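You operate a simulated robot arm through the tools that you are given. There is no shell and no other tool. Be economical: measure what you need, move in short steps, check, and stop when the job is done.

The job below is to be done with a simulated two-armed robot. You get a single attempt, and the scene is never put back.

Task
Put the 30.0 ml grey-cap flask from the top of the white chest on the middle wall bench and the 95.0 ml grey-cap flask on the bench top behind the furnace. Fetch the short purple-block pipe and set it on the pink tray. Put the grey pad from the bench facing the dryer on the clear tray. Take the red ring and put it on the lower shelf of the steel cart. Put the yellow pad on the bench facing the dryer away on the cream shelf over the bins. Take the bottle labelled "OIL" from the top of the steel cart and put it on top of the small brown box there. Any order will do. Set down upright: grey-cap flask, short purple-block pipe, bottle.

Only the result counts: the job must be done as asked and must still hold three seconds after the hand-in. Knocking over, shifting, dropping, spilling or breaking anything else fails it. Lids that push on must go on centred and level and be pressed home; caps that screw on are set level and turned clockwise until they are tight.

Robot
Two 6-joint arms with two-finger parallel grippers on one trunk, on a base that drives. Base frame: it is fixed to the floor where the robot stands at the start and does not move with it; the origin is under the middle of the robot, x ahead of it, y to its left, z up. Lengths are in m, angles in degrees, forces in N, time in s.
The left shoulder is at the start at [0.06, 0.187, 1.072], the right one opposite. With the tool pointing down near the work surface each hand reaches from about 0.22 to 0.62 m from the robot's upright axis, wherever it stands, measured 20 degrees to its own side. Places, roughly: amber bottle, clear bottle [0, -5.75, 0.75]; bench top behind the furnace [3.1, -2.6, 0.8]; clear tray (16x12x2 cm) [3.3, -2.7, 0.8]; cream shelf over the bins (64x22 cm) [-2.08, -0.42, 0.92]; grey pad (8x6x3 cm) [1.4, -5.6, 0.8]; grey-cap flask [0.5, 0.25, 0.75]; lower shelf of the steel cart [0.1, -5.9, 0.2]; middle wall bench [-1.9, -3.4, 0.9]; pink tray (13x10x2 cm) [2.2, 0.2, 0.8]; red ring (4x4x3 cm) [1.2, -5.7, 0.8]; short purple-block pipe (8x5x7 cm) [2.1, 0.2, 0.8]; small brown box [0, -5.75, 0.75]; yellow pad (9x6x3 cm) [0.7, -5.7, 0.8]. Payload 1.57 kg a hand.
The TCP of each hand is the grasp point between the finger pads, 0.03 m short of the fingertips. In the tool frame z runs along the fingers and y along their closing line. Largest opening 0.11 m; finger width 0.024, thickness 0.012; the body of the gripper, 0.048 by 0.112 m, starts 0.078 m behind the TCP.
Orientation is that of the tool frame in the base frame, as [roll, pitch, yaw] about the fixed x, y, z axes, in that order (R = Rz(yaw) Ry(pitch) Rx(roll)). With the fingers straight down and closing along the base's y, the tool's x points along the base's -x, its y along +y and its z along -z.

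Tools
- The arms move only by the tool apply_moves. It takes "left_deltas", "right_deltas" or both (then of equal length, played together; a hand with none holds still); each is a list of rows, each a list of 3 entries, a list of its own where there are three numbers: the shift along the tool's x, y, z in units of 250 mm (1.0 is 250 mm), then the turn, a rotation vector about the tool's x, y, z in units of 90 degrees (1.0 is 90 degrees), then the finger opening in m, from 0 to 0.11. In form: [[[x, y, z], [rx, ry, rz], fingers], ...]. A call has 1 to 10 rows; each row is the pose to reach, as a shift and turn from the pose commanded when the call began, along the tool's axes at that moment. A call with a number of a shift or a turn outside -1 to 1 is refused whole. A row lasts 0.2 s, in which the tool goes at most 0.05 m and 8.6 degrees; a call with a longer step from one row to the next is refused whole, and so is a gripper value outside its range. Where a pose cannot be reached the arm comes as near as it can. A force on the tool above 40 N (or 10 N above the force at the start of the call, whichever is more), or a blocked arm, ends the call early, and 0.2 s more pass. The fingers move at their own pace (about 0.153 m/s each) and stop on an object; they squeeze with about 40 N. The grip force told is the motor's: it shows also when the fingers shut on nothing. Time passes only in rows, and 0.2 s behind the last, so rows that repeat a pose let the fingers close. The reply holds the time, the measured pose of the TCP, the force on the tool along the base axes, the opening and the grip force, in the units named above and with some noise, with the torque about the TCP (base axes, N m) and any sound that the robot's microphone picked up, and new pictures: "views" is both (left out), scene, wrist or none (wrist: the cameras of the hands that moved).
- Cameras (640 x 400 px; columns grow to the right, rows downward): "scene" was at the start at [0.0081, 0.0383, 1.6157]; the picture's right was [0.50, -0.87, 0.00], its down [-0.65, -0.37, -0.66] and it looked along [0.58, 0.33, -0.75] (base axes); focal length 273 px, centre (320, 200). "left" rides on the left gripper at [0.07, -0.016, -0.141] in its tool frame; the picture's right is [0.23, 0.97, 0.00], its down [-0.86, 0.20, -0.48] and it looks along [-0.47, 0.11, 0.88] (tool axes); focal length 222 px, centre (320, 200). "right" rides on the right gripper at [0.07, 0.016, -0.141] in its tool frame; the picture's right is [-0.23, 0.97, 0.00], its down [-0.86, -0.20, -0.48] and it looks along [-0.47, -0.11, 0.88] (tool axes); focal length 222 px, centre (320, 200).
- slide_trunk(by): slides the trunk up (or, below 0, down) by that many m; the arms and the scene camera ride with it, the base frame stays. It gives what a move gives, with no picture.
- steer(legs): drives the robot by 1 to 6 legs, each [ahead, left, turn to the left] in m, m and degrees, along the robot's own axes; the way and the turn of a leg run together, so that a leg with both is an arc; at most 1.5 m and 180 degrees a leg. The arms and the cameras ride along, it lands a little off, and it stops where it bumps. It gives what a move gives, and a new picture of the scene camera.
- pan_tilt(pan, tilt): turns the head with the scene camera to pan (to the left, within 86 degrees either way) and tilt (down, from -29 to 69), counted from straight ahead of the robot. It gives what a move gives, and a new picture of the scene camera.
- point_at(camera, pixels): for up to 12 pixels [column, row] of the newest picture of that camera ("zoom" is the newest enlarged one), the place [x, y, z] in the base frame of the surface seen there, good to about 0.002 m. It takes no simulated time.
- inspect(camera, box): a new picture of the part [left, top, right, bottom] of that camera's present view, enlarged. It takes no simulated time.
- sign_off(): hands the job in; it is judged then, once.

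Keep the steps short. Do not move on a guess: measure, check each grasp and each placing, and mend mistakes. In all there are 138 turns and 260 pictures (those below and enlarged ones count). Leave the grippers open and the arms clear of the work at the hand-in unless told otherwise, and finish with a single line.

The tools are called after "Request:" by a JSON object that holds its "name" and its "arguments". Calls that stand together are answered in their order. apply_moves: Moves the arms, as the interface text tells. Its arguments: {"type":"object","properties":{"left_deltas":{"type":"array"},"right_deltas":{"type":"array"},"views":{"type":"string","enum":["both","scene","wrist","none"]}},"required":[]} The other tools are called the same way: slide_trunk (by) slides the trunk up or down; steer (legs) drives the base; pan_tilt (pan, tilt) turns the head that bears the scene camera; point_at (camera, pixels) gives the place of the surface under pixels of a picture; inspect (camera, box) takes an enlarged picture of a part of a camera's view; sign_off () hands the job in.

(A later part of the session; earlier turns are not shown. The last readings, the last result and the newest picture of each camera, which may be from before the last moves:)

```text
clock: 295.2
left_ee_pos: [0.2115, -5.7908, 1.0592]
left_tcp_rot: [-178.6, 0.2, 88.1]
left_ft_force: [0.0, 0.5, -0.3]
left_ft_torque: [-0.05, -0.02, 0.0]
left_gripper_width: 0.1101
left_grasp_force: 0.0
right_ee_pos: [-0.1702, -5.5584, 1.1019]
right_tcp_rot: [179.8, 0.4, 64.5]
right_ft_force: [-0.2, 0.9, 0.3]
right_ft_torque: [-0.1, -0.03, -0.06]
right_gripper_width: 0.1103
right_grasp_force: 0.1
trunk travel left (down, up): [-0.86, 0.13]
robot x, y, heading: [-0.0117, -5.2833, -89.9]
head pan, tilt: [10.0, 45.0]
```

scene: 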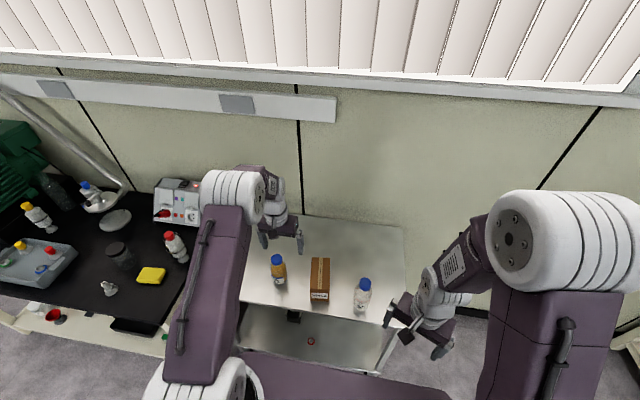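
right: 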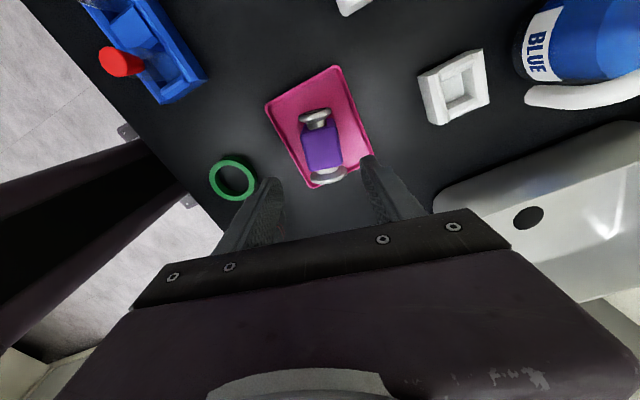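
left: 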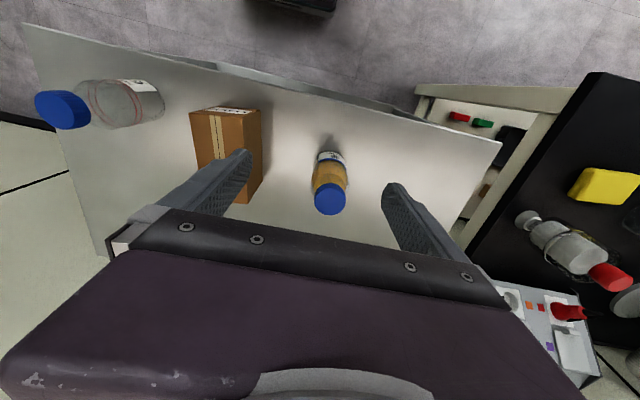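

I centre over the bottle and descend to z 0.875.

Request:
{"name": "apply_moves", "arguments": {"left_deltas": [[[-0.03, 0.09, 0.02], [0, 0, 0], 0.11], [[-0.06, 0.172, 0.08], [0, 0, 0], 0.11], [[-0.06, 0.172, 0.24], [0, 0, 0], 0.11], [[-0.06, 0.172, 0.4], [0, 0, 0], 0.11], [[-0.06, 0.172, 0.56], [0, 0, 0], 0.11], [[-0.06, 0.172, 0.724], [0, 0, 0], 0.11], [[-0.06, 0.172, 0.724], [0, 0, 0], 0.11]], "views": "both"}}

```text
clock: 296.8
left_ee_pos: [0.2483, -5.8132, 0.8711]
left_tcp_rot: [-178.5, -0.2, 88.1]
left_ft_force: [0.3, -0.1, 0.1]
left_ft_torque: [-0.02, 0.02, 0.01]
left_gripper_width: 0.11
left_grasp_force: 0.0
right_ee_pos: [-0.1715, -5.5681, 1.0997]
right_tcp_rot: [179.9, -0.1, 64.3]
right_ft_force: [-0.9, 0.4, 0.4]
right_ft_torque: [-0.04, -0.01, -0.02]
right_gripper_width: 0.1099
right_grasp_force: 0.0
trunk travel left (down, up): [-0.86, 0.13]
robot x, y, heading: [-0.0117, -5.285, -90.1]
head pan, tilt: [10.0, 45.0]
```

scene: 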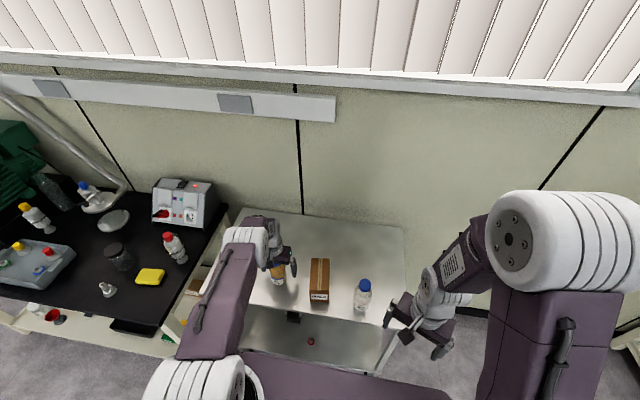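
left: 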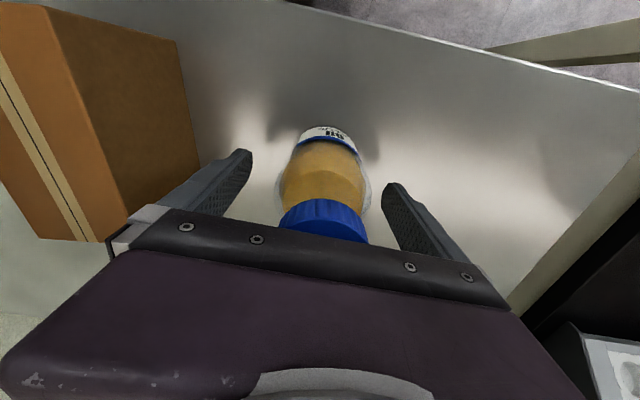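

The bottle is between the fingers. I close.

Request:
{"name": "apply_moves", "arguments": {"left_deltas": [[[0, 0, 0], [0, 0, 0], 0.07], [[0, 0, 0], [0, 0, 0], 0.04], [[0, 0, 0], [0, 0, 0], 0.03], [[0, 0, 0], [0, 0, 0], 0.03]], "views": "wrist"}}

Request:
{"name": "slide_trunk", "arguments": {"by": 0.125}}

Request:
{"name": "inspect", "arguments": {"camera": "scene", "box": [220, 210, 400, 330]}}

```text
clock: 297.8
left_ee_pos: [0.2495, -5.813, 0.8705]
left_tcp_rot: [-178.6, -0.1, 88.1]
left_ft_force: [2.2, -0.5, 1.4]
left_ft_torque: [-0.03, -0.23, -0.03]
left_gripper_width: 0.0609
left_grasp_force: 40.2
right_ee_pos: [-0.171, -5.5678, 1.0994]
right_tcp_rot: [179.9, 0.0, 64.4]
right_ft_force: [0.5, -1.0, -0.4]
right_ft_torque: [0.0, 0.0, -0.04]
right_gripper_width: 0.11
right_grasp_force: 0.1
trunk travel left (down, up): [-0.86, 0.13]
robot x, y, heading: [-0.0134, -5.2854, -90.1]
head pan, tilt: [10.0, 45.0]
```

left: 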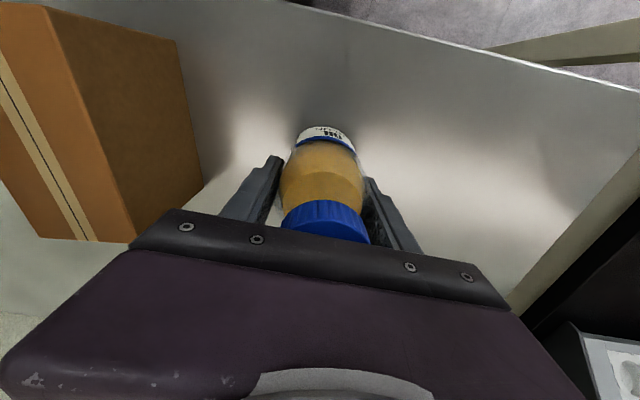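

```text
clock: 299.4
left_ee_pos: [0.249, -5.8137, 0.9952]
left_tcp_rot: [-178.7, -0.2, 88.1]
left_ft_force: [0.9, 0.8, -3.0]
left_ft_torque: [0.03, 0.02, -0.01]
left_gripper_width: 0.0609
left_grasp_force: 39.8
right_ee_pos: [-0.1707, -5.568, 1.2253]
right_tcp_rot: [-180.0, -0.1, 64.4]
right_ft_force: [0.1, 0.0, 0.9]
right_ft_torque: [-0.02, 0.03, -0.01]
right_gripper_width: 0.1101
right_grasp_force: 0.1
trunk travel left (down, up): [-0.985, 0.005]
robot x, y, heading: [-0.0112, -5.2886, -90.3]
head pan, tilt: [10.0, 45.0]
```

```text
3.33 times, centred on (310, 270) of scene
```

zoom: 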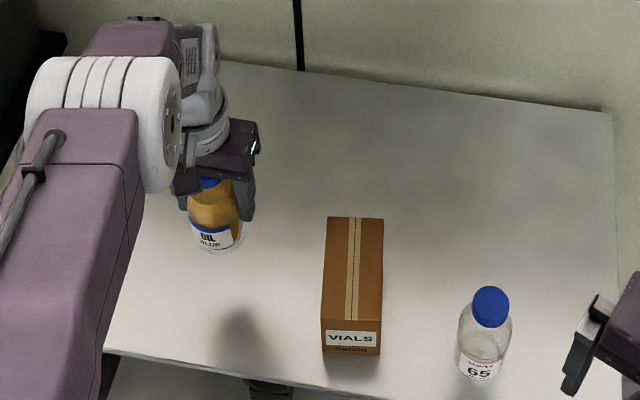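

Lifted; bottle bottom is 0.070 below the TCP. I move the hand 16 cm right over the box centre.

Request:
{"name": "apply_moves", "arguments": {"left_deltas": [[[-0.003, -0.12, 0.003], [0, 0, 0], 0.03], [[-0.007, -0.25, 0.006], [0, 0, 0], 0.03], [[-0.01, -0.38, 0.01], [0, 0, 0], 0.03], [[-0.013, -0.51, 0.013], [0, 0, 0], 0.03], [[-0.017, -0.639, 0.016], [0, 0, 0], 0.03], [[-0.017, -0.639, 0.016], [0, 0, 0], 0.03]], "views": "both"}}

```text
clock: 300.8
left_ee_pos: [0.0878, -5.8128, 0.9959]
left_tcp_rot: [-178.7, -0.2, 88.1]
left_ft_force: [0.8, -0.2, -2.6]
left_ft_torque: [-0.01, 0.02, 0.0]
left_gripper_width: 0.0609
left_grasp_force: 39.8
right_ee_pos: [-0.1706, -5.5679, 1.2242]
right_tcp_rot: [180.0, -0.1, 64.5]
right_ft_force: [-0.2, 0.2, -0.2]
right_ft_torque: [-0.04, -0.03, -0.03]
right_gripper_width: 0.1098
right_grasp_force: 0.1
trunk travel left (down, up): [-0.985, 0.005]
robot x, y, heading: [-0.0095, -5.2813, -90.1]
head pan, tilt: [10.0, 45.0]
```

scene: 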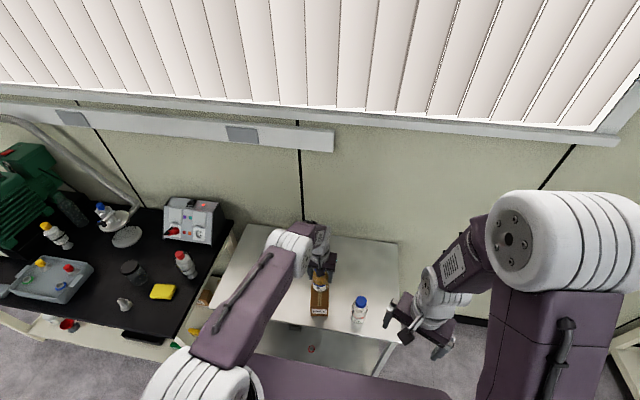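
left: 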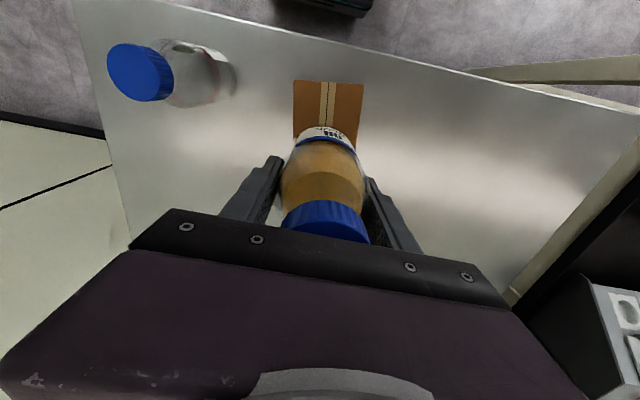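

Centred over the box tape. I lower the trunk 29 mm.

Request:
{"name": "slide_trunk", "arguments": {"by": -0.029}}

Request:
{"name": "inspect", "arguments": {"camera": "scene", "box": [270, 230, 370, 330]}}

```text
clock: 301.5
left_ee_pos: [0.0886, -5.8139, 0.9686]
left_tcp_rot: [-178.6, -0.2, 88.1]
left_ft_force: [-0.2, -0.4, -2.9]
left_ft_torque: [0.0, 0.04, -0.02]
left_gripper_width: 0.061
left_grasp_force: 40.2
right_ee_pos: [-0.1691, -5.5664, 1.1957]
right_tcp_rot: [180.0, 0.0, 64.5]
right_ft_force: [-0.3, 0.0, 0.2]
right_ft_torque: [0.01, 0.01, 0.0]
right_gripper_width: 0.11
right_grasp_force: 0.0
trunk travel left (down, up): [-0.956, 0.034]
robot x, y, heading: [-0.0132, -5.288, -90.1]
head pan, tilt: [10.0, 45.0]
```

```text
4.00 times, centred on (320, 280) of scene
```

zoom: 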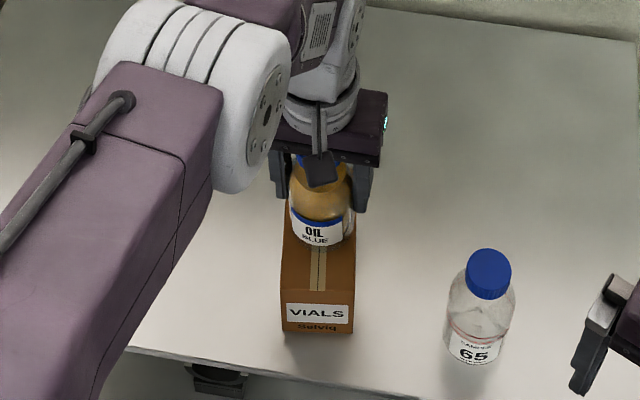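

Request:
{"name": "slide_trunk", "arguments": {"by": -0.003}}

```text
clock: 302.0
left_ee_pos: [0.0884, -5.8124, 0.9667]
left_tcp_rot: [-178.6, 0.0, 88.1]
left_ft_force: [1.0, 1.1, 10.6]
left_ft_torque: [0.18, -0.37, 0.02]
left_gripper_width: 0.0609
left_grasp_force: 39.6
right_ee_pos: [-0.1711, -5.5652, 1.1922]
right_tcp_rot: [180.0, 0.1, 64.3]
right_ft_force: [0.1, 0.0, -0.1]
right_ft_torque: [0.02, -0.02, 0.02]
right_gripper_width: 0.1103
right_grasp_force: 0.2
trunk travel left (down, up): [-0.953, 0.037]
robot x, y, heading: [-0.0099, -5.2861, -90.1]
head pan, tilt: [10.0, 45.0]
```

Contact (10 N). I open and lift straight up.

Request:
{"name": "apply_moves", "arguments": {"left_deltas": [[[0, 0, 0], [0, 0, 0], 0.075], [[0, 0, 0], [0, 0, 0], 0.1], [[0, 0, 0], [0, 0, 0], 0.11], [[0, 0, -0.15], [0, 0, 0], 0.11], [[0, 0, -0.3], [0, 0, 0], 0.11], [[0, 0, -0.46], [0, 0, 0], 0.11], [[0.1, 0, -0.5], [0, 0, 0], 0.11]], "views": "both"}}

```text
clock: 303.6
left_ee_pos: [0.0935, -5.7877, 1.0892]
left_tcp_rot: [-178.6, -0.2, 88.1]
left_ft_force: [0.2, 0.4, 0.7]
left_ft_torque: [-0.01, 0.01, -0.01]
left_gripper_width: 0.1099
left_grasp_force: 0.1
right_ee_pos: [-0.1698, -5.5669, 1.1929]
right_tcp_rot: [180.0, 0.1, 64.3]
right_ft_force: [-0.7, -0.2, -0.6]
right_ft_torque: [0.01, -0.03, -0.02]
right_gripper_width: 0.11
right_grasp_force: 0.1
trunk travel left (down, up): [-0.953, 0.037]
robot x, y, heading: [-0.0084, -5.2839, -89.9]
head pan, tilt: [10.0, 45.0]
```

scene: 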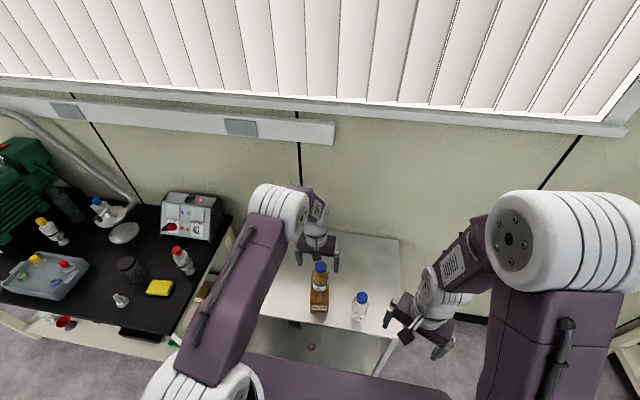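
left: 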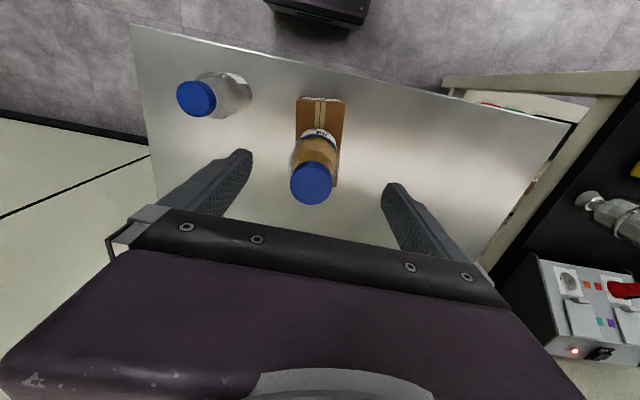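

OIL stands on the box. I retract the left hand, back off, and go to the yellow pad with the right hand.

Request:
{"name": "steer", "arguments": {"legs": [[-0.3, 0, 0], [0, 0.92, 0]]}}

Request:
{"name": "apply_moves", "arguments": {"left_deltas": [[[0.13, 0.1, -0.05], [0, 0, 0], 0.11], [[0.26, 0.2, -0.1], [0, 0, 0], 0.11], [[0.4, 0.3, -0.15], [0, 0, 0], 0.11], [[0.54, 0.4, -0.2], [0, 0, 0], 0.11]], "views": "none"}}

Request:
{"name": "pan_tilt", "arguments": {"pan": -8, "tilt": 48}}

```text
clock: 310.0
left_ee_pos: [1.0016, -5.4914, 1.0889]
left_tcp_rot: [-178.7, -0.2, 88.3]
left_ft_force: [-0.4, 0.6, -0.3]
left_ft_torque: [-0.01, -0.03, 0.0]
left_gripper_width: 0.1099
left_grasp_force: 0.0
right_ee_pos: [0.736, -5.2704, 1.1909]
right_tcp_rot: [179.9, -0.1, 64.6]
right_ft_force: [0.6, 0.3, 0.6]
right_ft_torque: [0.01, 0.02, 0.0]
right_gripper_width: 0.1101
right_grasp_force: 0.0
trunk travel left (down, up): [-0.953, 0.037]
robot x, y, heading: [0.8911, -4.9921, -89.7]
head pan, tilt: [10.0, 45.0]
```

scene: 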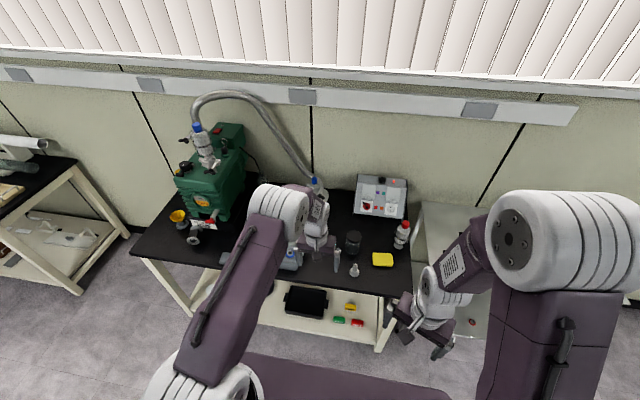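

```text
clock: 311.0
left_ee_pos: [1.1102, -5.3576, 1.1378]
left_tcp_rot: [-178.7, -0.2, 88.3]
left_ft_force: [0.4, 0.1, 0.2]
left_ft_torque: [-0.04, 0.02, -0.01]
left_gripper_width: 0.1099
left_grasp_force: 0.1
right_ee_pos: [0.738, -5.2696, 1.1928]
right_tcp_rot: [-180.0, 0.0, 64.6]
right_ft_force: [-0.1, 0.2, 0.2]
right_ft_torque: [-0.03, -0.02, 0.03]
right_gripper_width: 0.1099
right_grasp_force: 0.1
trunk travel left (down, up): [-0.953, 0.037]
robot x, y, heading: [0.8938, -4.9867, -90.1]
head pan, tilt: [10.0, 45.0]
```

```text
clock: 311.8
left_ee_pos: [1.1076, -5.36, 1.1365]
left_tcp_rot: [-178.6, -0.1, 88.3]
left_ft_force: [0.0, 0.9, 0.5]
left_ft_torque: [-0.03, 0.02, -0.01]
left_gripper_width: 0.1099
left_grasp_force: 0.0
right_ee_pos: [0.7373, -5.2694, 1.1915]
right_tcp_rot: [179.9, 0.0, 64.6]
right_ft_force: [0.1, -0.3, 0.6]
right_ft_torque: [0.02, -0.02, -0.01]
right_gripper_width: 0.1099
right_grasp_force: 0.0
trunk travel left (down, up): [-0.953, 0.037]
robot x, y, heading: [0.8974, -4.9913, -89.9]
head pan, tilt: [-8.0, 48.0]
```

scene: 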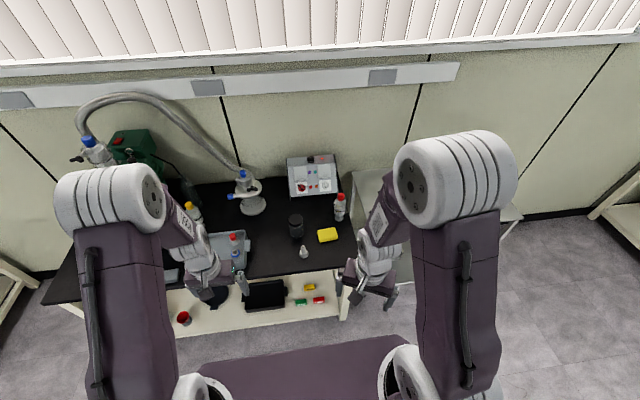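

I enlarge and measure the yellow pad at (328,235).

Request:
{"name": "inspect", "arguments": {"camera": "scene", "box": [290, 190, 370, 260]}}

Request:
{"name": "point_at", "arguments": {"camera": "zoom", "pixels": [[230, 318], [365, 300], [245, 380], [375, 365], [302, 340], [110, 360], [405, 130], [50, 190], [215, 380], [300, 395]]}}

```text
5.71 times, centred on (330, 225) of scene
```

zoom: 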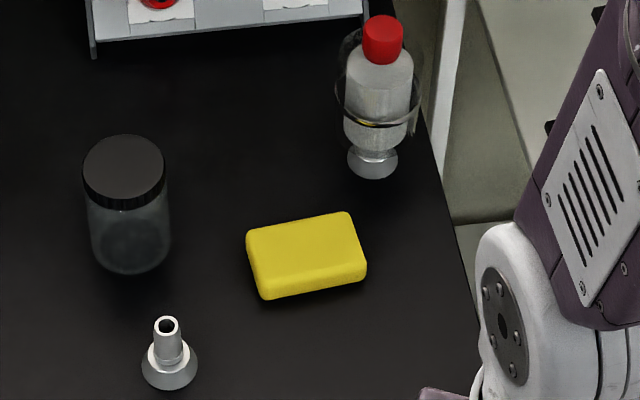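

```text
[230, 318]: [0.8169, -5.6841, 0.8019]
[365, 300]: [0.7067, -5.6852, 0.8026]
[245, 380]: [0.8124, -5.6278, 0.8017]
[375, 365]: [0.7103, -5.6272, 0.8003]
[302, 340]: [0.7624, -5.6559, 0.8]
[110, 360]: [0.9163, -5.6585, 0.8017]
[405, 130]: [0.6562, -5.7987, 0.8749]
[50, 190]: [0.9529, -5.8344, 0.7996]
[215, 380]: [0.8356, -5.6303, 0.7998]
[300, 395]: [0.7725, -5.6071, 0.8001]
```

Request:
{"name": "point_at", "arguments": {"camera": "zoom", "pixels": [[252, 236], [345, 218], [262, 275], [360, 262], [305, 248], [265, 295], [362, 278], [380, 30], [165, 325]]}}

```text
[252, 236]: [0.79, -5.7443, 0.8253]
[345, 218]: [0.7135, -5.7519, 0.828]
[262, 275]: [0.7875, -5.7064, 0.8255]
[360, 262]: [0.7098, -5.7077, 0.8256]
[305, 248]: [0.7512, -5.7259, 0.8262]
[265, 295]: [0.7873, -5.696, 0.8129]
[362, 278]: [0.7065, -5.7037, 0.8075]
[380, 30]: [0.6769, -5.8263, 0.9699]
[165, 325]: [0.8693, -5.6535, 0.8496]
```

Yellow pad: centre (0.750,-5.727), top 0.828, yaw ≈5.5°. I drive 24 cm ahead and lower the trunk 11 cm.

Request:
{"name": "steer", "arguments": {"legs": [[0.24, 0, 0]]}}

Request:
{"name": "slide_trunk", "arguments": {"by": -0.11}}

```text
clock: 313.6
left_ee_pos: [1.107, -5.5952, 1.1365]
left_tcp_rot: [-178.6, 0.1, 88.1]
left_ft_force: [0.0, 0.3, -1.1]
left_ft_torque: [-0.03, 0.01, 0.01]
left_gripper_width: 0.1098
left_grasp_force: 0.2
right_ee_pos: [0.7361, -5.5042, 1.1936]
right_tcp_rot: [179.9, 0.1, 64.5]
right_ft_force: [0.0, 0.7, 0.6]
right_ft_torque: [-0.03, 0.03, 0.01]
right_gripper_width: 0.11
right_grasp_force: 0.1
trunk travel left (down, up): [-0.953, 0.037]
robot x, y, heading: [0.8971, -5.2244, -90.2]
head pan, tilt: [-8.0, 48.0]
```

scene: 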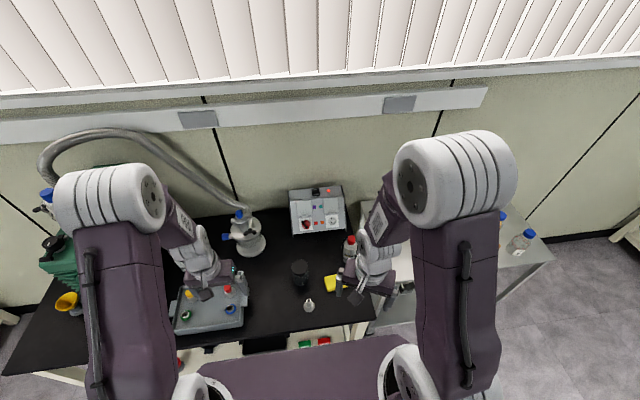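

```text
clock: 315.0
left_ee_pos: [1.1064, -5.5988, 1.0249]
left_tcp_rot: [-178.6, -0.1, 88.1]
left_ft_force: [0.3, 0.5, -0.2]
left_ft_torque: [-0.02, -0.01, 0.01]
left_gripper_width: 0.1099
left_grasp_force: 0.0
right_ee_pos: [0.7359, -5.5092, 1.0829]
right_tcp_rot: [179.9, 0.0, 64.4]
right_ft_force: [0.0, -1.0, 0.3]
right_ft_torque: [-0.01, -0.04, 0.01]
right_gripper_width: 0.11
right_grasp_force: 0.1
trunk travel left (down, up): [-0.843, 0.147]
robot x, y, heading: [0.8982, -5.2239, -90.3]
head pan, tilt: [-8.0, 48.0]
```

I move the right hand above the pad, turning the closing line front-back.

Request:
{"name": "apply_moves", "arguments": {"right_deltas": [[[-0.095, 0.053, 0.066], [0, 0, 0.09], 0.11], [[-0.19, 0.107, 0.133], [0, 0, 0.18], 0.11], [[-0.285, 0.16, 0.2], [0, 0, 0.27], 0.11], [[-0.38, 0.213, 0.266], [0, 0, 0.36], 0.11], [[-0.475, 0.267, 0.333], [0, 0, 0.45], 0.1], [[-0.571, 0.32, 0.4], [0, 0, 0.54], 0.1], [[-0.666, 0.373, 0.466], [0, 0, 0.62], 0.095], [[-0.761, 0.427, 0.532], [0, 0, 0.656], 0.09], [[-0.761, 0.427, 0.532], [0, 0, 0.656], 0.09]], "views": "wrist"}}

```text
clock: 317.0
left_ee_pos: [1.1069, -5.5973, 1.0267]
left_tcp_rot: [-178.7, 0.0, 88.1]
left_ft_force: [0.0, 0.0, 0.4]
left_ft_torque: [-0.01, -0.02, 0.01]
left_gripper_width: 0.1101
left_grasp_force: 0.1
right_ee_pos: [0.7507, -5.7261, 0.9502]
right_tcp_rot: [-180.0, 0.0, 5.3]
right_ft_force: [0.8, 0.2, 0.1]
right_ft_torque: [-0.01, -0.01, 0.02]
right_gripper_width: 0.0899
right_grasp_force: 0.1
trunk travel left (down, up): [-0.843, 0.147]
robot x, y, heading: [0.8957, -5.2261, -90.1]
head pan, tilt: [-8.0, 48.0]
```

right: 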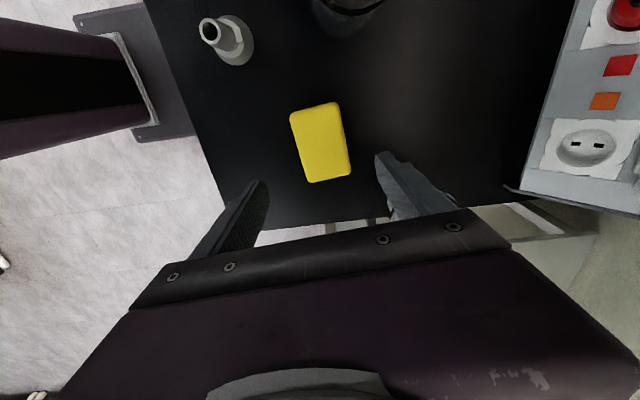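

Aligned. I descend to z 0.836.

Request:
{"name": "apply_moves", "arguments": {"right_deltas": [[[0, 0, 0.12], [0, 0, 0], 0.09], [[0, 0, 0.24], [0, 0, 0], 0.09], [[0, 0, 0.36], [0, 0, 0], 0.09], [[0, 0, 0.457], [0, 0, 0], 0.09], [[0, 0, 0.457], [0, 0, 0], 0.09]], "views": "wrist"}}

```text
clock: 318.2
left_ee_pos: [1.1063, -5.5975, 1.026]
left_tcp_rot: [-178.6, -0.1, 88.1]
left_ft_force: [0.8, 0.0, 0.3]
left_ft_torque: [0.03, -0.01, 0.04]
left_gripper_width: 0.1096
left_grasp_force: 0.1
right_ee_pos: [0.7498, -5.7258, 0.8333]
right_tcp_rot: [179.9, -0.1, 5.4]
right_ft_force: [0.9, 0.2, 0.0]
right_ft_torque: [0.0, 0.0, -0.03]
right_gripper_width: 0.0898
right_grasp_force: 0.0
trunk travel left (down, up): [-0.843, 0.147]
robot x, y, heading: [0.8903, -5.2261, -90.0]
head pan, tilt: [-8.0, 48.0]
```

right: 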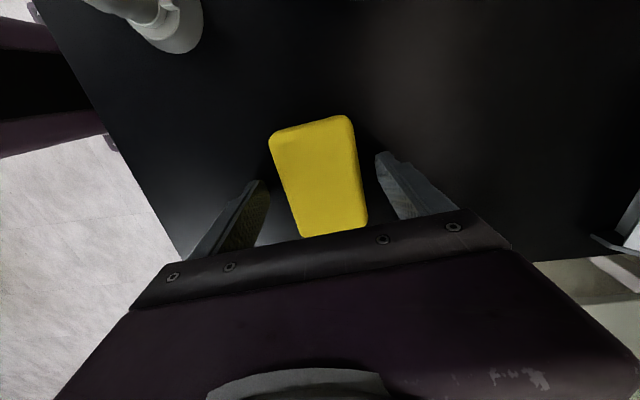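

I close on the pad, then lift with the arm.

Request:
{"name": "apply_moves", "arguments": {"right_deltas": [[[0, 0, 0], [0, 0, 0], 0.06], [[0, 0, 0], [0, 0, 0], 0.04], [[0, 0, 0], [0, 0, 0], 0.03], [[0, 0, 0], [0, 0, 0], 0.03], [[0, 0, -0.1], [0, 0, 0], 0.03], [[0, 0, -0.3], [0, 0, 0], 0.03], [[0, 0, -0.5], [0, 0, 0], 0.03]], "views": "wrist"}}

```text
clock: 319.8
left_ee_pos: [1.1066, -5.5982, 1.0271]
left_tcp_rot: [-178.6, -0.1, 88.1]
left_ft_force: [0.2, -0.3, 0.0]
left_ft_torque: [0.0, -0.02, -0.05]
left_gripper_width: 0.1099
left_grasp_force: 0.0
right_ee_pos: [0.7497, -5.7241, 0.96]
right_tcp_rot: [180.0, -0.1, 5.4]
right_ft_force: [-0.4, 0.4, 0.3]
right_ft_torque: [-0.04, 0.01, 0.0]
right_gripper_width: 0.0584
right_grasp_force: 40.2
trunk travel left (down, up): [-0.843, 0.147]
robot x, y, heading: [0.8952, -5.2274, -90.2]
head pan, tilt: [-8.0, 48.0]
```

right: 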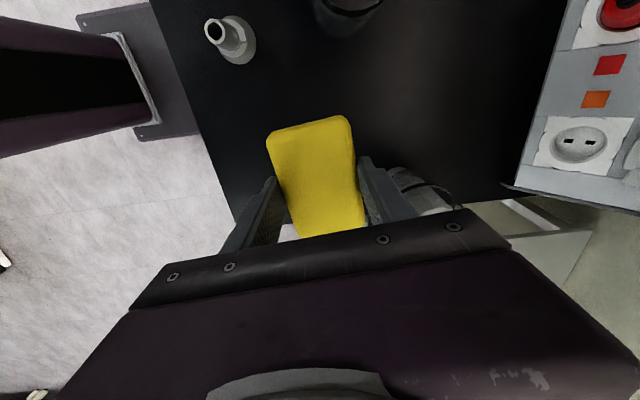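

Yellow pad held. I retract the right hand and strafe 35 cm east for the grey pad.

Request:
{"name": "apply_moves", "arguments": {"right_deltas": [[[0.01, -0.1, -0.12], [0, 0, 0], 0.03], [[0.02, -0.24, -0.24], [0, 0, 0], 0.03], [[0.03, -0.38, -0.34], [0, 0, 0], 0.03], [[0.05, -0.52, -0.42], [0, 0, 0], 0.03], [[0.06, -0.66, -0.48], [0, 0, 0], 0.03], [[0.075, -0.796, -0.48], [0, 0, 0], 0.03]], "views": "none"}}

Request:
{"name": "steer", "arguments": {"legs": [[0.03, 0.34, 0]]}}

Request:
{"name": "pan_tilt", "arguments": {"pan": 8, "tilt": 52}}

```text
clock: 321.2
left_ee_pos: [1.1065, -5.5971, 1.0272]
left_tcp_rot: [-178.5, -0.1, 88.2]
left_ft_force: [-0.1, 0.1, 0.0]
left_ft_torque: [-0.01, 0.02, -0.04]
left_gripper_width: 0.11
left_grasp_force: 0.0
right_ee_pos: [0.7504, -5.5254, 1.0799]
right_tcp_rot: [180.0, -0.1, 5.3]
right_ft_force: [-0.2, -0.4, -0.5]
right_ft_torque: [-0.03, 0.0, 0.01]
right_gripper_width: 0.0587
right_grasp_force: 39.9
trunk travel left (down, up): [-0.843, 0.147]
robot x, y, heading: [0.8999, -5.2263, -90.2]
head pan, tilt: [-8.0, 48.0]
```

```text
clock: 323.5
left_ee_pos: [1.4488, -5.6298, 1.0271]
left_tcp_rot: [-178.8, -0.3, 87.8]
left_ft_force: [0.4, 0.2, -0.8]
left_ft_torque: [-0.02, 0.03, 0.01]
left_gripper_width: 0.1103
left_grasp_force: 0.1
right_ee_pos: [1.0926, -5.5582, 1.0796]
right_tcp_rot: [179.9, -0.2, 5.0]
right_ft_force: [0.1, -0.8, 0.0]
right_ft_torque: [-0.04, 0.01, 0.0]
right_gripper_width: 0.0582
right_grasp_force: 39.9
trunk travel left (down, up): [-0.843, 0.147]
robot x, y, heading: [1.2447, -5.2576, -90.6]
head pan, tilt: [-8.0, 48.0]
```

scene: 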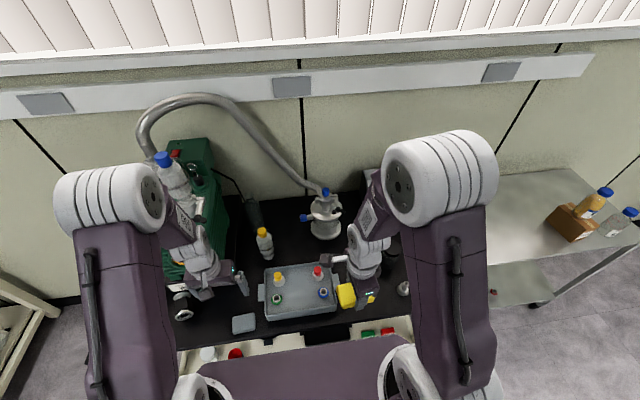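

```text
clock: 324.3
left_ee_pos: [1.4494, -5.6299, 1.026]
left_tcp_rot: [-178.6, -0.1, 87.8]
left_ft_force: [-1.3, 0.5, -0.3]
left_ft_torque: [0.0, -0.01, -0.03]
left_gripper_width: 0.1098
left_grasp_force: 0.1
right_ee_pos: [1.0961, -5.557, 1.0799]
right_tcp_rot: [180.0, 0.0, 5.1]
right_ft_force: [0.4, 0.0, -0.4]
right_ft_torque: [0.01, 0.02, 0.01]
right_gripper_width: 0.0584
right_grasp_force: 39.5
trunk travel left (down, up): [-0.843, 0.147]
robot x, y, heading: [1.2367, -5.2561, -90.5]
head pan, tilt: [8.0, 52.0]
```

scene: 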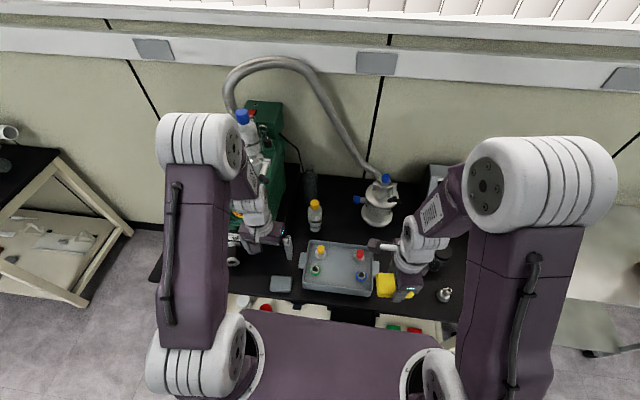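

Request:
{"name": "inspect", "arguments": {"camera": "scene", "box": [255, 265, 315, 305]}}

Request:
{"name": "point_at", "arguments": {"camera": "scene", "pixels": [[271, 278], [290, 278], [271, 289], [290, 289], [280, 283], [297, 275], [303, 285], [265, 245], [243, 240]]}}

```text
10.00 times, centred on (285, 285) of scene
```

zoom: 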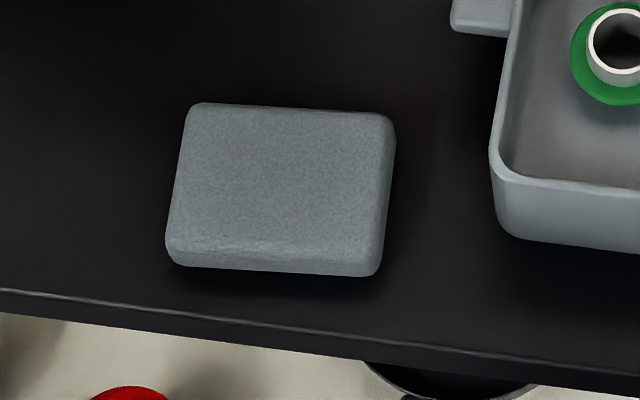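

```text
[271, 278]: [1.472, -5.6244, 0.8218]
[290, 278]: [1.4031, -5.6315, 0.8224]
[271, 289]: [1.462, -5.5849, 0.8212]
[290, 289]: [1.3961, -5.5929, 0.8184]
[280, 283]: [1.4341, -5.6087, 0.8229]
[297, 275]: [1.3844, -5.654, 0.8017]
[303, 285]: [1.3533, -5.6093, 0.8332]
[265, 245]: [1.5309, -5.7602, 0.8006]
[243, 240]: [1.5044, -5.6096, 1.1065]
```

Request:
{"name": "point_at", "arguments": {"camera": "zoom", "pixels": [[195, 110], [385, 120], [175, 240], [378, 252], [285, 180]]}}

```text
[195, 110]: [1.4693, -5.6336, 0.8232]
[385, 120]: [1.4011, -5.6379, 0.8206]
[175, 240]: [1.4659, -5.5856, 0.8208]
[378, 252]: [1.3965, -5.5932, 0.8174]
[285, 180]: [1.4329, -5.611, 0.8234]
```

Grey pad centre (1.433,-5.611), top 0.823, yaw ≈5°. I turn the left hand to close front-back above it (z 0.94).

Request:
{"name": "apply_moves", "arguments": {"left_deltas": [[[0.007, -0.006, 0.0], [0, 0, 0.092], 0.11], [[0.015, -0.012, 0.0], [0, 0, 0.184], 0.11], [[0.022, -0.018, 0.0], [0, 0, 0.276], 0.11], [[0.029, -0.024, 0.02], [0, 0, 0.368], 0.11], [[0.037, -0.03, 0.06], [0, 0, 0.46], 0.1], [[0.044, -0.036, 0.12], [0, 0, 0.552], 0.1], [[0.051, -0.042, 0.18], [0, 0, 0.644], 0.09], [[0.058, -0.048, 0.24], [0, 0, 0.736], 0.09], [[0.066, -0.054, 0.3], [0, 0, 0.828], 0.09], [[0.073, -0.06, 0.346], [0, 0, 0.92], 0.09]], "views": "wrist"}}

```text
clock: 326.5
left_ee_pos: [1.4331, -5.6114, 0.9405]
left_tcp_rot: [-179.4, 1.3, 5.1]
left_ft_force: [-0.8, 0.0, 0.9]
left_ft_torque: [0.02, 0.0, 0.01]
left_gripper_width: 0.0901
left_grasp_force: 0.0
right_ee_pos: [1.0956, -5.558, 1.0795]
right_tcp_rot: [179.9, -0.1, 4.9]
right_ft_force: [-0.2, -0.1, -0.5]
right_ft_torque: [0.0, 0.02, 0.0]
right_gripper_width: 0.0585
right_grasp_force: 40.2
trunk travel left (down, up): [-0.843, 0.147]
robot x, y, heading: [1.2405, -5.256, -90.3]
head pan, tilt: [8.0, 52.0]
```

left: 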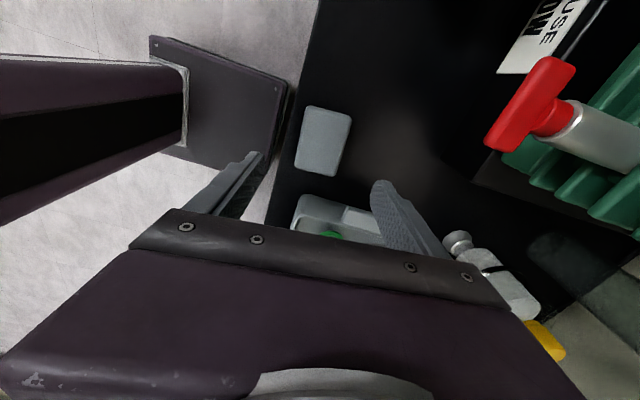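

I descend to z 0.834 and close.

Request:
{"name": "apply_moves", "arguments": {"left_deltas": [[[0.003, 0, 0.14], [0, 0, 0], 0.09], [[0.006, 0, 0.28], [0, 0, 0], 0.09], [[0.009, 0, 0.424], [0, 0, 0], 0.09], [[0.009, 0, 0.424], [0, 0, 0], 0.09], [[0.009, 0, 0.424], [0, 0, 0], 0.06], [[0.009, 0, 0.424], [0, 0, 0], 0.03], [[0.009, 0, 0.424], [0, 0, 0], 0.03], [[0.009, 0, 0.424], [0, 0, 0], 0.03]], "views": "wrist"}}

```text
clock: 327.3
left_ee_pos: [1.4337, -5.6334, 0.8498]
left_tcp_rot: [-179.9, 1.3, 5.0]
left_ft_force: [0.9, 1.4, 34.0]
left_ft_torque: [1.65, -0.21, -0.08]
left_gripper_width: 0.0905
left_grasp_force: 0.1
left hand out of reach, approached as far as the arm can: row 1, 2, 3
right_ee_pos: [1.0924, -5.5529, 1.08]
right_tcp_rot: [179.8, -0.1, 5.1]
right_ft_force: [0.3, -0.1, -0.3]
right_ft_torque: [0.0, 0.0, 0.0]
right_gripper_width: 0.0585
right_grasp_force: 39.9
trunk travel left (down, up): [-0.843, 0.147]
robot x, y, heading: [1.241, -5.2582, -90.4]
head pan, tilt: [8.0, 52.0]
stopped in row 3 (left hand): the force on the tool passed its limit at 185 N (the readings are from after the stop); the commanded pose is now the measured one
```

left: 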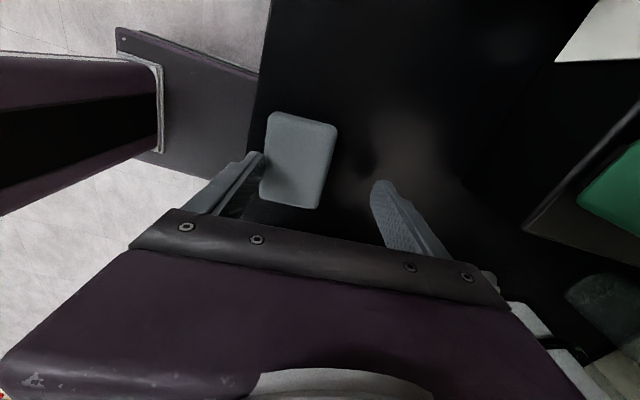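

The pose was too near the robot; the hand slid and pressed on the pad. I raise the trunk 8 cm, back up 11 cm and re-measure.

Request:
{"name": "slide_trunk", "arguments": {"by": 0.08}}

Request:
{"name": "steer", "arguments": {"legs": [[-0.11, 0, 0]]}}

Request:
{"name": "inspect", "arguments": {"camera": "scene", "box": [245, 225, 345, 285]}}

```text
clock: 328.4
left_ee_pos: [1.4337, -5.6357, 0.928]
left_tcp_rot: [-179.6, 1.3, 5.0]
left_ft_force: [0.2, -0.2, -0.4]
left_ft_torque: [-0.01, -0.01, 0.04]
left_gripper_width: 0.09
left_grasp_force: 0.2
right_ee_pos: [1.0948, -5.5571, 1.16]
right_tcp_rot: [180.0, -0.1, 5.1]
right_ft_force: [0.3, 0.4, -0.6]
right_ft_torque: [0.0, 0.0, 0.02]
right_gripper_width: 0.0588
right_grasp_force: 39.5
trunk travel left (down, up): [-0.923, 0.067]
robot x, y, heading: [1.2453, -5.2579, -90.2]
head pan, tilt: [8.0, 52.0]
```

```text
clock: 329.6
left_ee_pos: [1.4358, -5.5336, 0.927]
left_tcp_rot: [-179.4, 1.4, 4.9]
left_ft_force: [0.3, -0.8, 0.1]
left_ft_torque: [0.0, 0.02, 0.0]
left_gripper_width: 0.0901
left_grasp_force: 0.1
right_ee_pos: [1.0954, -5.4549, 1.1582]
right_tcp_rot: [-179.8, -0.2, 4.9]
right_ft_force: [0.9, 0.4, -0.2]
right_ft_torque: [0.06, -0.01, -0.03]
right_gripper_width: 0.0586
right_grasp_force: 40.0
trunk travel left (down, up): [-0.923, 0.067]
robot x, y, heading: [1.2421, -5.1526, -90.6]
head pan, tilt: [8.0, 52.0]
```

scene: 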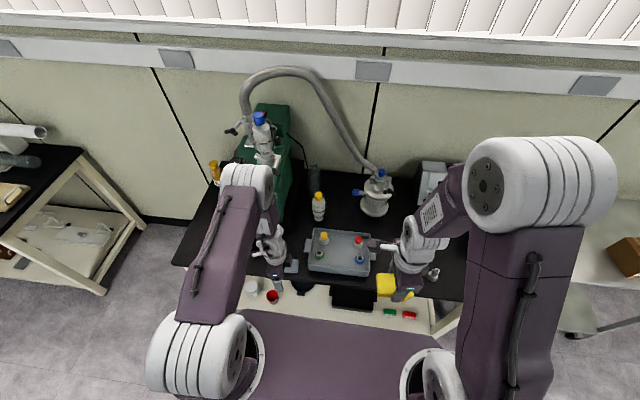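

```text
6.40 times, centred on (295, 255) of scene
```

zoom: 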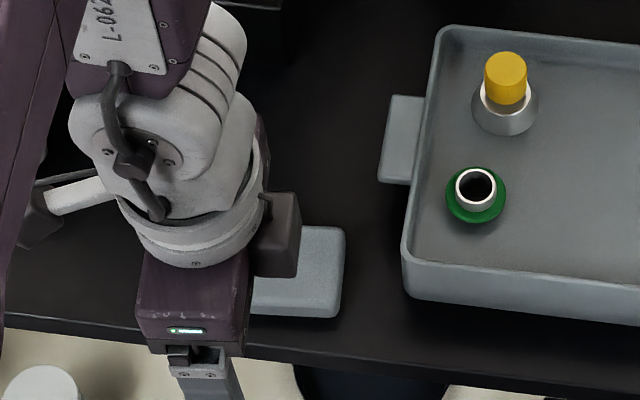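

I move the hand back over the pad and view it.

Request:
{"name": "apply_moves", "arguments": {"left_deltas": [[[-0.013, 0.1, 0], [0, 0, 0], 0.09], [[-0.026, 0.2, 0], [0, 0, 0], 0.09], [[-0.039, 0.309, 0], [0, 0, 0], 0.09], [[-0.039, 0.309, 0], [0, 0, 0], 0.09]], "views": "wrist"}}

Request:
{"name": "point_at", "arguments": {"camera": "left", "pixels": [[305, 125], [345, 125], [325, 105], [320, 150], [310, 165], [340, 170], [325, 140]]}}

```text
clock: 330.6
left_ee_pos: [1.4339, -5.6083, 0.9262]
left_tcp_rot: [-179.6, 1.3, 4.8]
left_ft_force: [0.4, -0.9, 0.2]
left_ft_torque: [-0.02, -0.01, -0.02]
left_gripper_width: 0.09
left_grasp_force: 0.0
left hand out of reach, approached as far as the arm can: row 1
right_ee_pos: [1.0951, -5.4507, 1.1594]
right_tcp_rot: [179.9, -0.1, 5.0]
right_ft_force: [0.5, 0.5, -0.7]
right_ft_torque: [-0.02, 0.04, 0.02]
right_gripper_width: 0.0584
right_grasp_force: 39.8
trunk travel left (down, up): [-0.923, 0.067]
robot x, y, heading: [1.243, -5.1486, -90.8]
head pan, tilt: [8.0, 52.0]
```

left: 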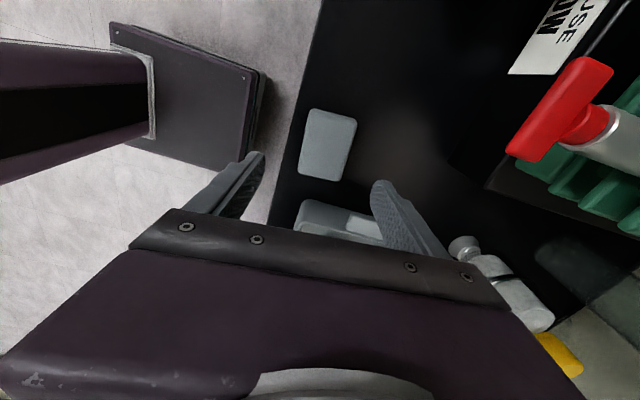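

```text
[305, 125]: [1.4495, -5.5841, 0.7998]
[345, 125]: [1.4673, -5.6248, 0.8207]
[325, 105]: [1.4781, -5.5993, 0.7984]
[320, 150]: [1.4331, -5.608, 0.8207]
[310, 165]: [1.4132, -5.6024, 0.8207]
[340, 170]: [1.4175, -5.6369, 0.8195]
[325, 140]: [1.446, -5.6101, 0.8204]
```

Hand is centred over the pad (≈(1.437,-5.610)). I descend with the trunk 9.1 cm.

Request:
{"name": "slide_trunk", "arguments": {"by": -0.091}}

Request:
{"name": "apply_moves", "arguments": {"left_deltas": [[[0, 0, 0], [0, 0, 0], 0.06], [[0, 0, 0], [0, 0, 0], 0.04], [[0, 0, 0], [0, 0, 0], 0.03], [[0, 0, 0], [0, 0, 0], 0.03]], "views": "wrist"}}

```text
clock: 331.9
left_ee_pos: [1.434, -5.6075, 0.8354]
left_tcp_rot: [-179.7, 1.3, 4.9]
left_ft_force: [0.0, -0.1, -0.5]
left_ft_torque: [0.0, 0.01, -0.01]
left_gripper_width: 0.09
left_grasp_force: 0.2
right_ee_pos: [1.0946, -5.4509, 1.0663]
right_tcp_rot: [179.9, -0.2, 5.0]
right_ft_force: [0.3, 0.0, -0.3]
right_ft_torque: [-0.03, -0.02, 0.0]
right_gripper_width: 0.0583
right_grasp_force: 39.4
trunk travel left (down, up): [-0.832, 0.158]
robot x, y, heading: [1.2417, -5.1472, -90.5]
head pan, tilt: [8.0, 52.0]
```

```text
clock: 332.9
left_ee_pos: [1.4327, -5.6072, 0.8344]
left_tcp_rot: [-179.7, 1.2, 4.9]
left_ft_force: [0.2, 0.8, 0.2]
left_ft_torque: [-0.02, 0.0, 0.0]
left_gripper_width: 0.0534
left_grasp_force: 39.8
right_ee_pos: [1.0952, -5.4511, 1.0692]
right_tcp_rot: [179.9, -0.2, 5.1]
right_ft_force: [-0.1, -0.3, -0.6]
right_ft_torque: [0.03, -0.02, -0.01]
right_gripper_width: 0.0587
right_grasp_force: 39.6
trunk travel left (down, up): [-0.832, 0.158]
robot x, y, heading: [1.2429, -5.1519, -90.6]
head pan, tilt: [8.0, 52.0]
```

left: 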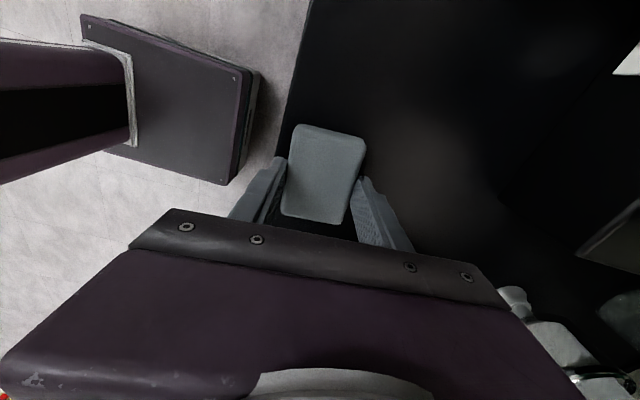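

Grey pad held (0.053). I lift, back off to y≈-5.02 and strafe east past the chair, checking midway.

Request:
{"name": "slide_trunk", "arguments": {"by": 0.12}}

Request:
{"name": "steer", "arguments": {"legs": [[-0.13, 0, 0.6], [0, 1.0, 0]]}}

Request:
{"name": "pan_tilt", "arguments": {"pan": 80, "tilt": 35}}

```text
clock: 334.4
left_ee_pos: [1.4334, -5.6082, 0.9554]
left_tcp_rot: [-179.6, 1.2, 4.9]
left_ft_force: [-0.8, -0.1, -0.4]
left_ft_torque: [0.02, 0.01, -0.01]
left_gripper_width: 0.0535
left_grasp_force: 40.0
right_ee_pos: [1.0956, -5.4515, 1.1878]
right_tcp_rot: [180.0, 0.0, 5.0]
right_ft_force: [-0.4, -0.7, 0.2]
right_ft_torque: [-0.02, 0.01, -0.01]
right_gripper_width: 0.0584
right_grasp_force: 39.7
trunk travel left (down, up): [-0.952, 0.038]
robot x, y, heading: [1.2423, -5.1546, -90.2]
head pan, tilt: [8.0, 52.0]
```

```text
clock: 340.4
left_ee_pos: [2.4305, -5.4706, 0.9561]
left_tcp_rot: [-179.5, 1.1, 5.2]
left_ft_force: [0.7, -0.1, -0.6]
left_ft_torque: [0.01, 0.0, 0.0]
left_gripper_width: 0.0537
left_grasp_force: 40.3
right_ee_pos: [2.092, -5.315, 1.189]
right_tcp_rot: [-180.0, 0.0, 5.2]
right_ft_force: [-0.2, 0.3, 0.2]
right_ft_torque: [0.02, -0.02, 0.02]
right_gripper_width: 0.0584
right_grasp_force: 39.7
trunk travel left (down, up): [-0.952, 0.038]
robot x, y, heading: [2.235, -5.0177, -90.3]
head pan, tilt: [8.0, 52.0]
```

scene: 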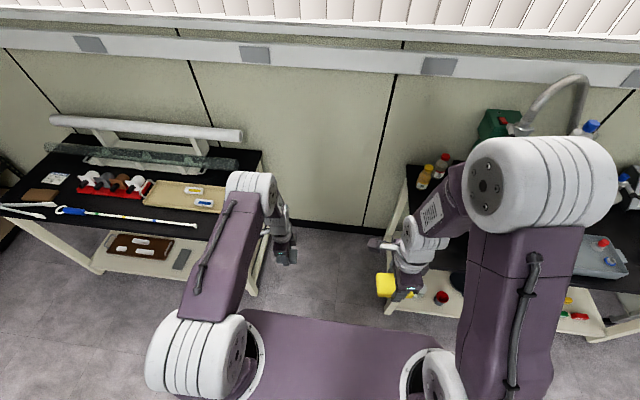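

```text
clock: 341.9
left_ee_pos: [2.4312, -5.4707, 0.9552]
left_tcp_rot: [-179.7, 1.3, 5.2]
left_ft_force: [-0.8, 0.5, -0.2]
left_ft_torque: [-0.01, -0.01, 0.0]
left_gripper_width: 0.0534
left_grasp_force: 40.4
right_ee_pos: [2.0934, -5.3143, 1.188]
right_tcp_rot: [180.0, 0.0, 5.3]
right_ft_force: [0.0, -0.4, -0.2]
right_ft_torque: [-0.02, -0.01, 0.04]
right_gripper_width: 0.0584
right_grasp_force: 40.3
trunk travel left (down, up): [-0.952, 0.038]
robot x, y, heading: [2.2394, -5.0133, -90.2]
head pan, tilt: [80.0, 35.0]
```

scene: 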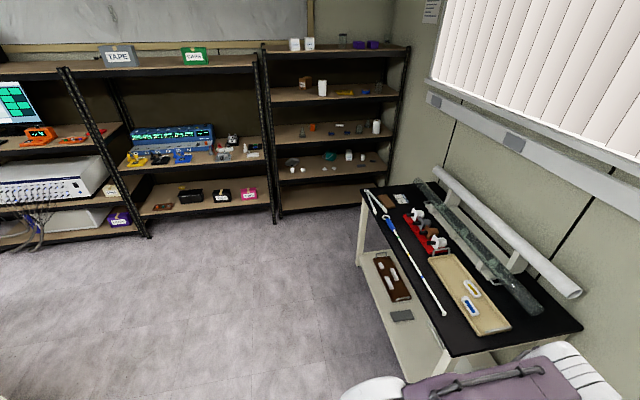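

Clear. I continue: east 0.7, north 0.5, east 0.95, north 1.95 to about (3.89,-2.56).

Request:
{"name": "steer", "arguments": {"legs": [[0, 0.7, 0], [-0.5, 0, 0], [0, 0.95, 0], [-1.0, 0, 0]]}}

Request:
{"name": "pan_tilt", "arguments": {"pan": -80, "tilt": 35}}

```text
clock: 357.7
left_ee_pos: [4.1068, -3.9812, 0.9555]
left_tcp_rot: [-179.5, 1.3, 4.2]
left_ft_force: [-0.1, 0.8, 0.0]
left_ft_torque: [0.04, 0.03, -0.01]
left_gripper_width: 0.0531
left_grasp_force: 39.5
right_ee_pos: [3.7707, -3.821, 1.188]
right_tcp_rot: [-180.0, 0.0, 4.3]
right_ft_force: [0.3, 0.6, 0.0]
right_ft_torque: [0.0, -0.01, 0.0]
right_gripper_width: 0.0586
right_grasp_force: 39.6
trunk travel left (down, up): [-0.952, 0.038]
robot x, y, heading: [3.9177, -3.5232, -91.1]
head pan, tilt: [80.0, 35.0]
```

scene: 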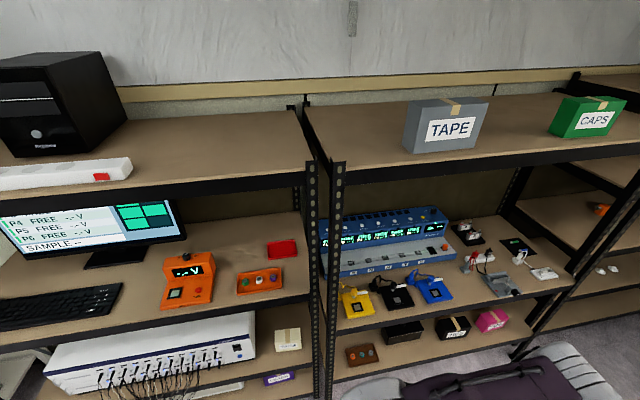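

```text
clock: 360.2
left_ee_pos: [4.1068, -3.9803, 0.9566]
left_tcp_rot: [-179.6, 1.3, 4.2]
left_ft_force: [-0.1, -0.4, -0.5]
left_ft_torque: [0.03, 0.0, 0.01]
left_gripper_width: 0.0535
left_grasp_force: 39.9
right_ee_pos: [3.7719, -3.8207, 1.189]
right_tcp_rot: [-180.0, -0.1, 4.2]
right_ft_force: [-0.2, -0.1, -0.3]
right_ft_torque: [-0.01, 0.0, -0.02]
right_gripper_width: 0.0586
right_grasp_force: 40.1
trunk travel left (down, up): [-0.952, 0.038]
robot x, y, heading: [3.922, -3.5234, -91.2]
head pan, tilt: [-80.0, 35.0]
```

scene: 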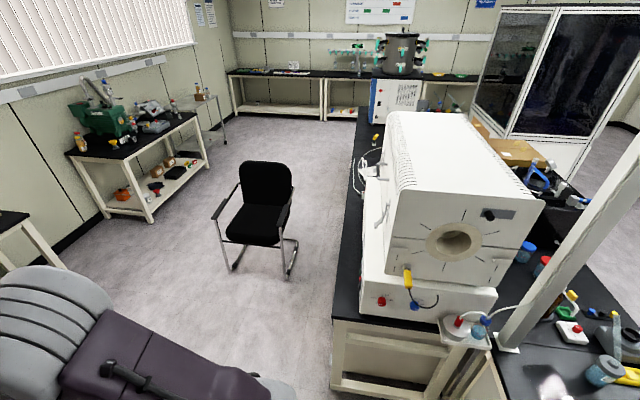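

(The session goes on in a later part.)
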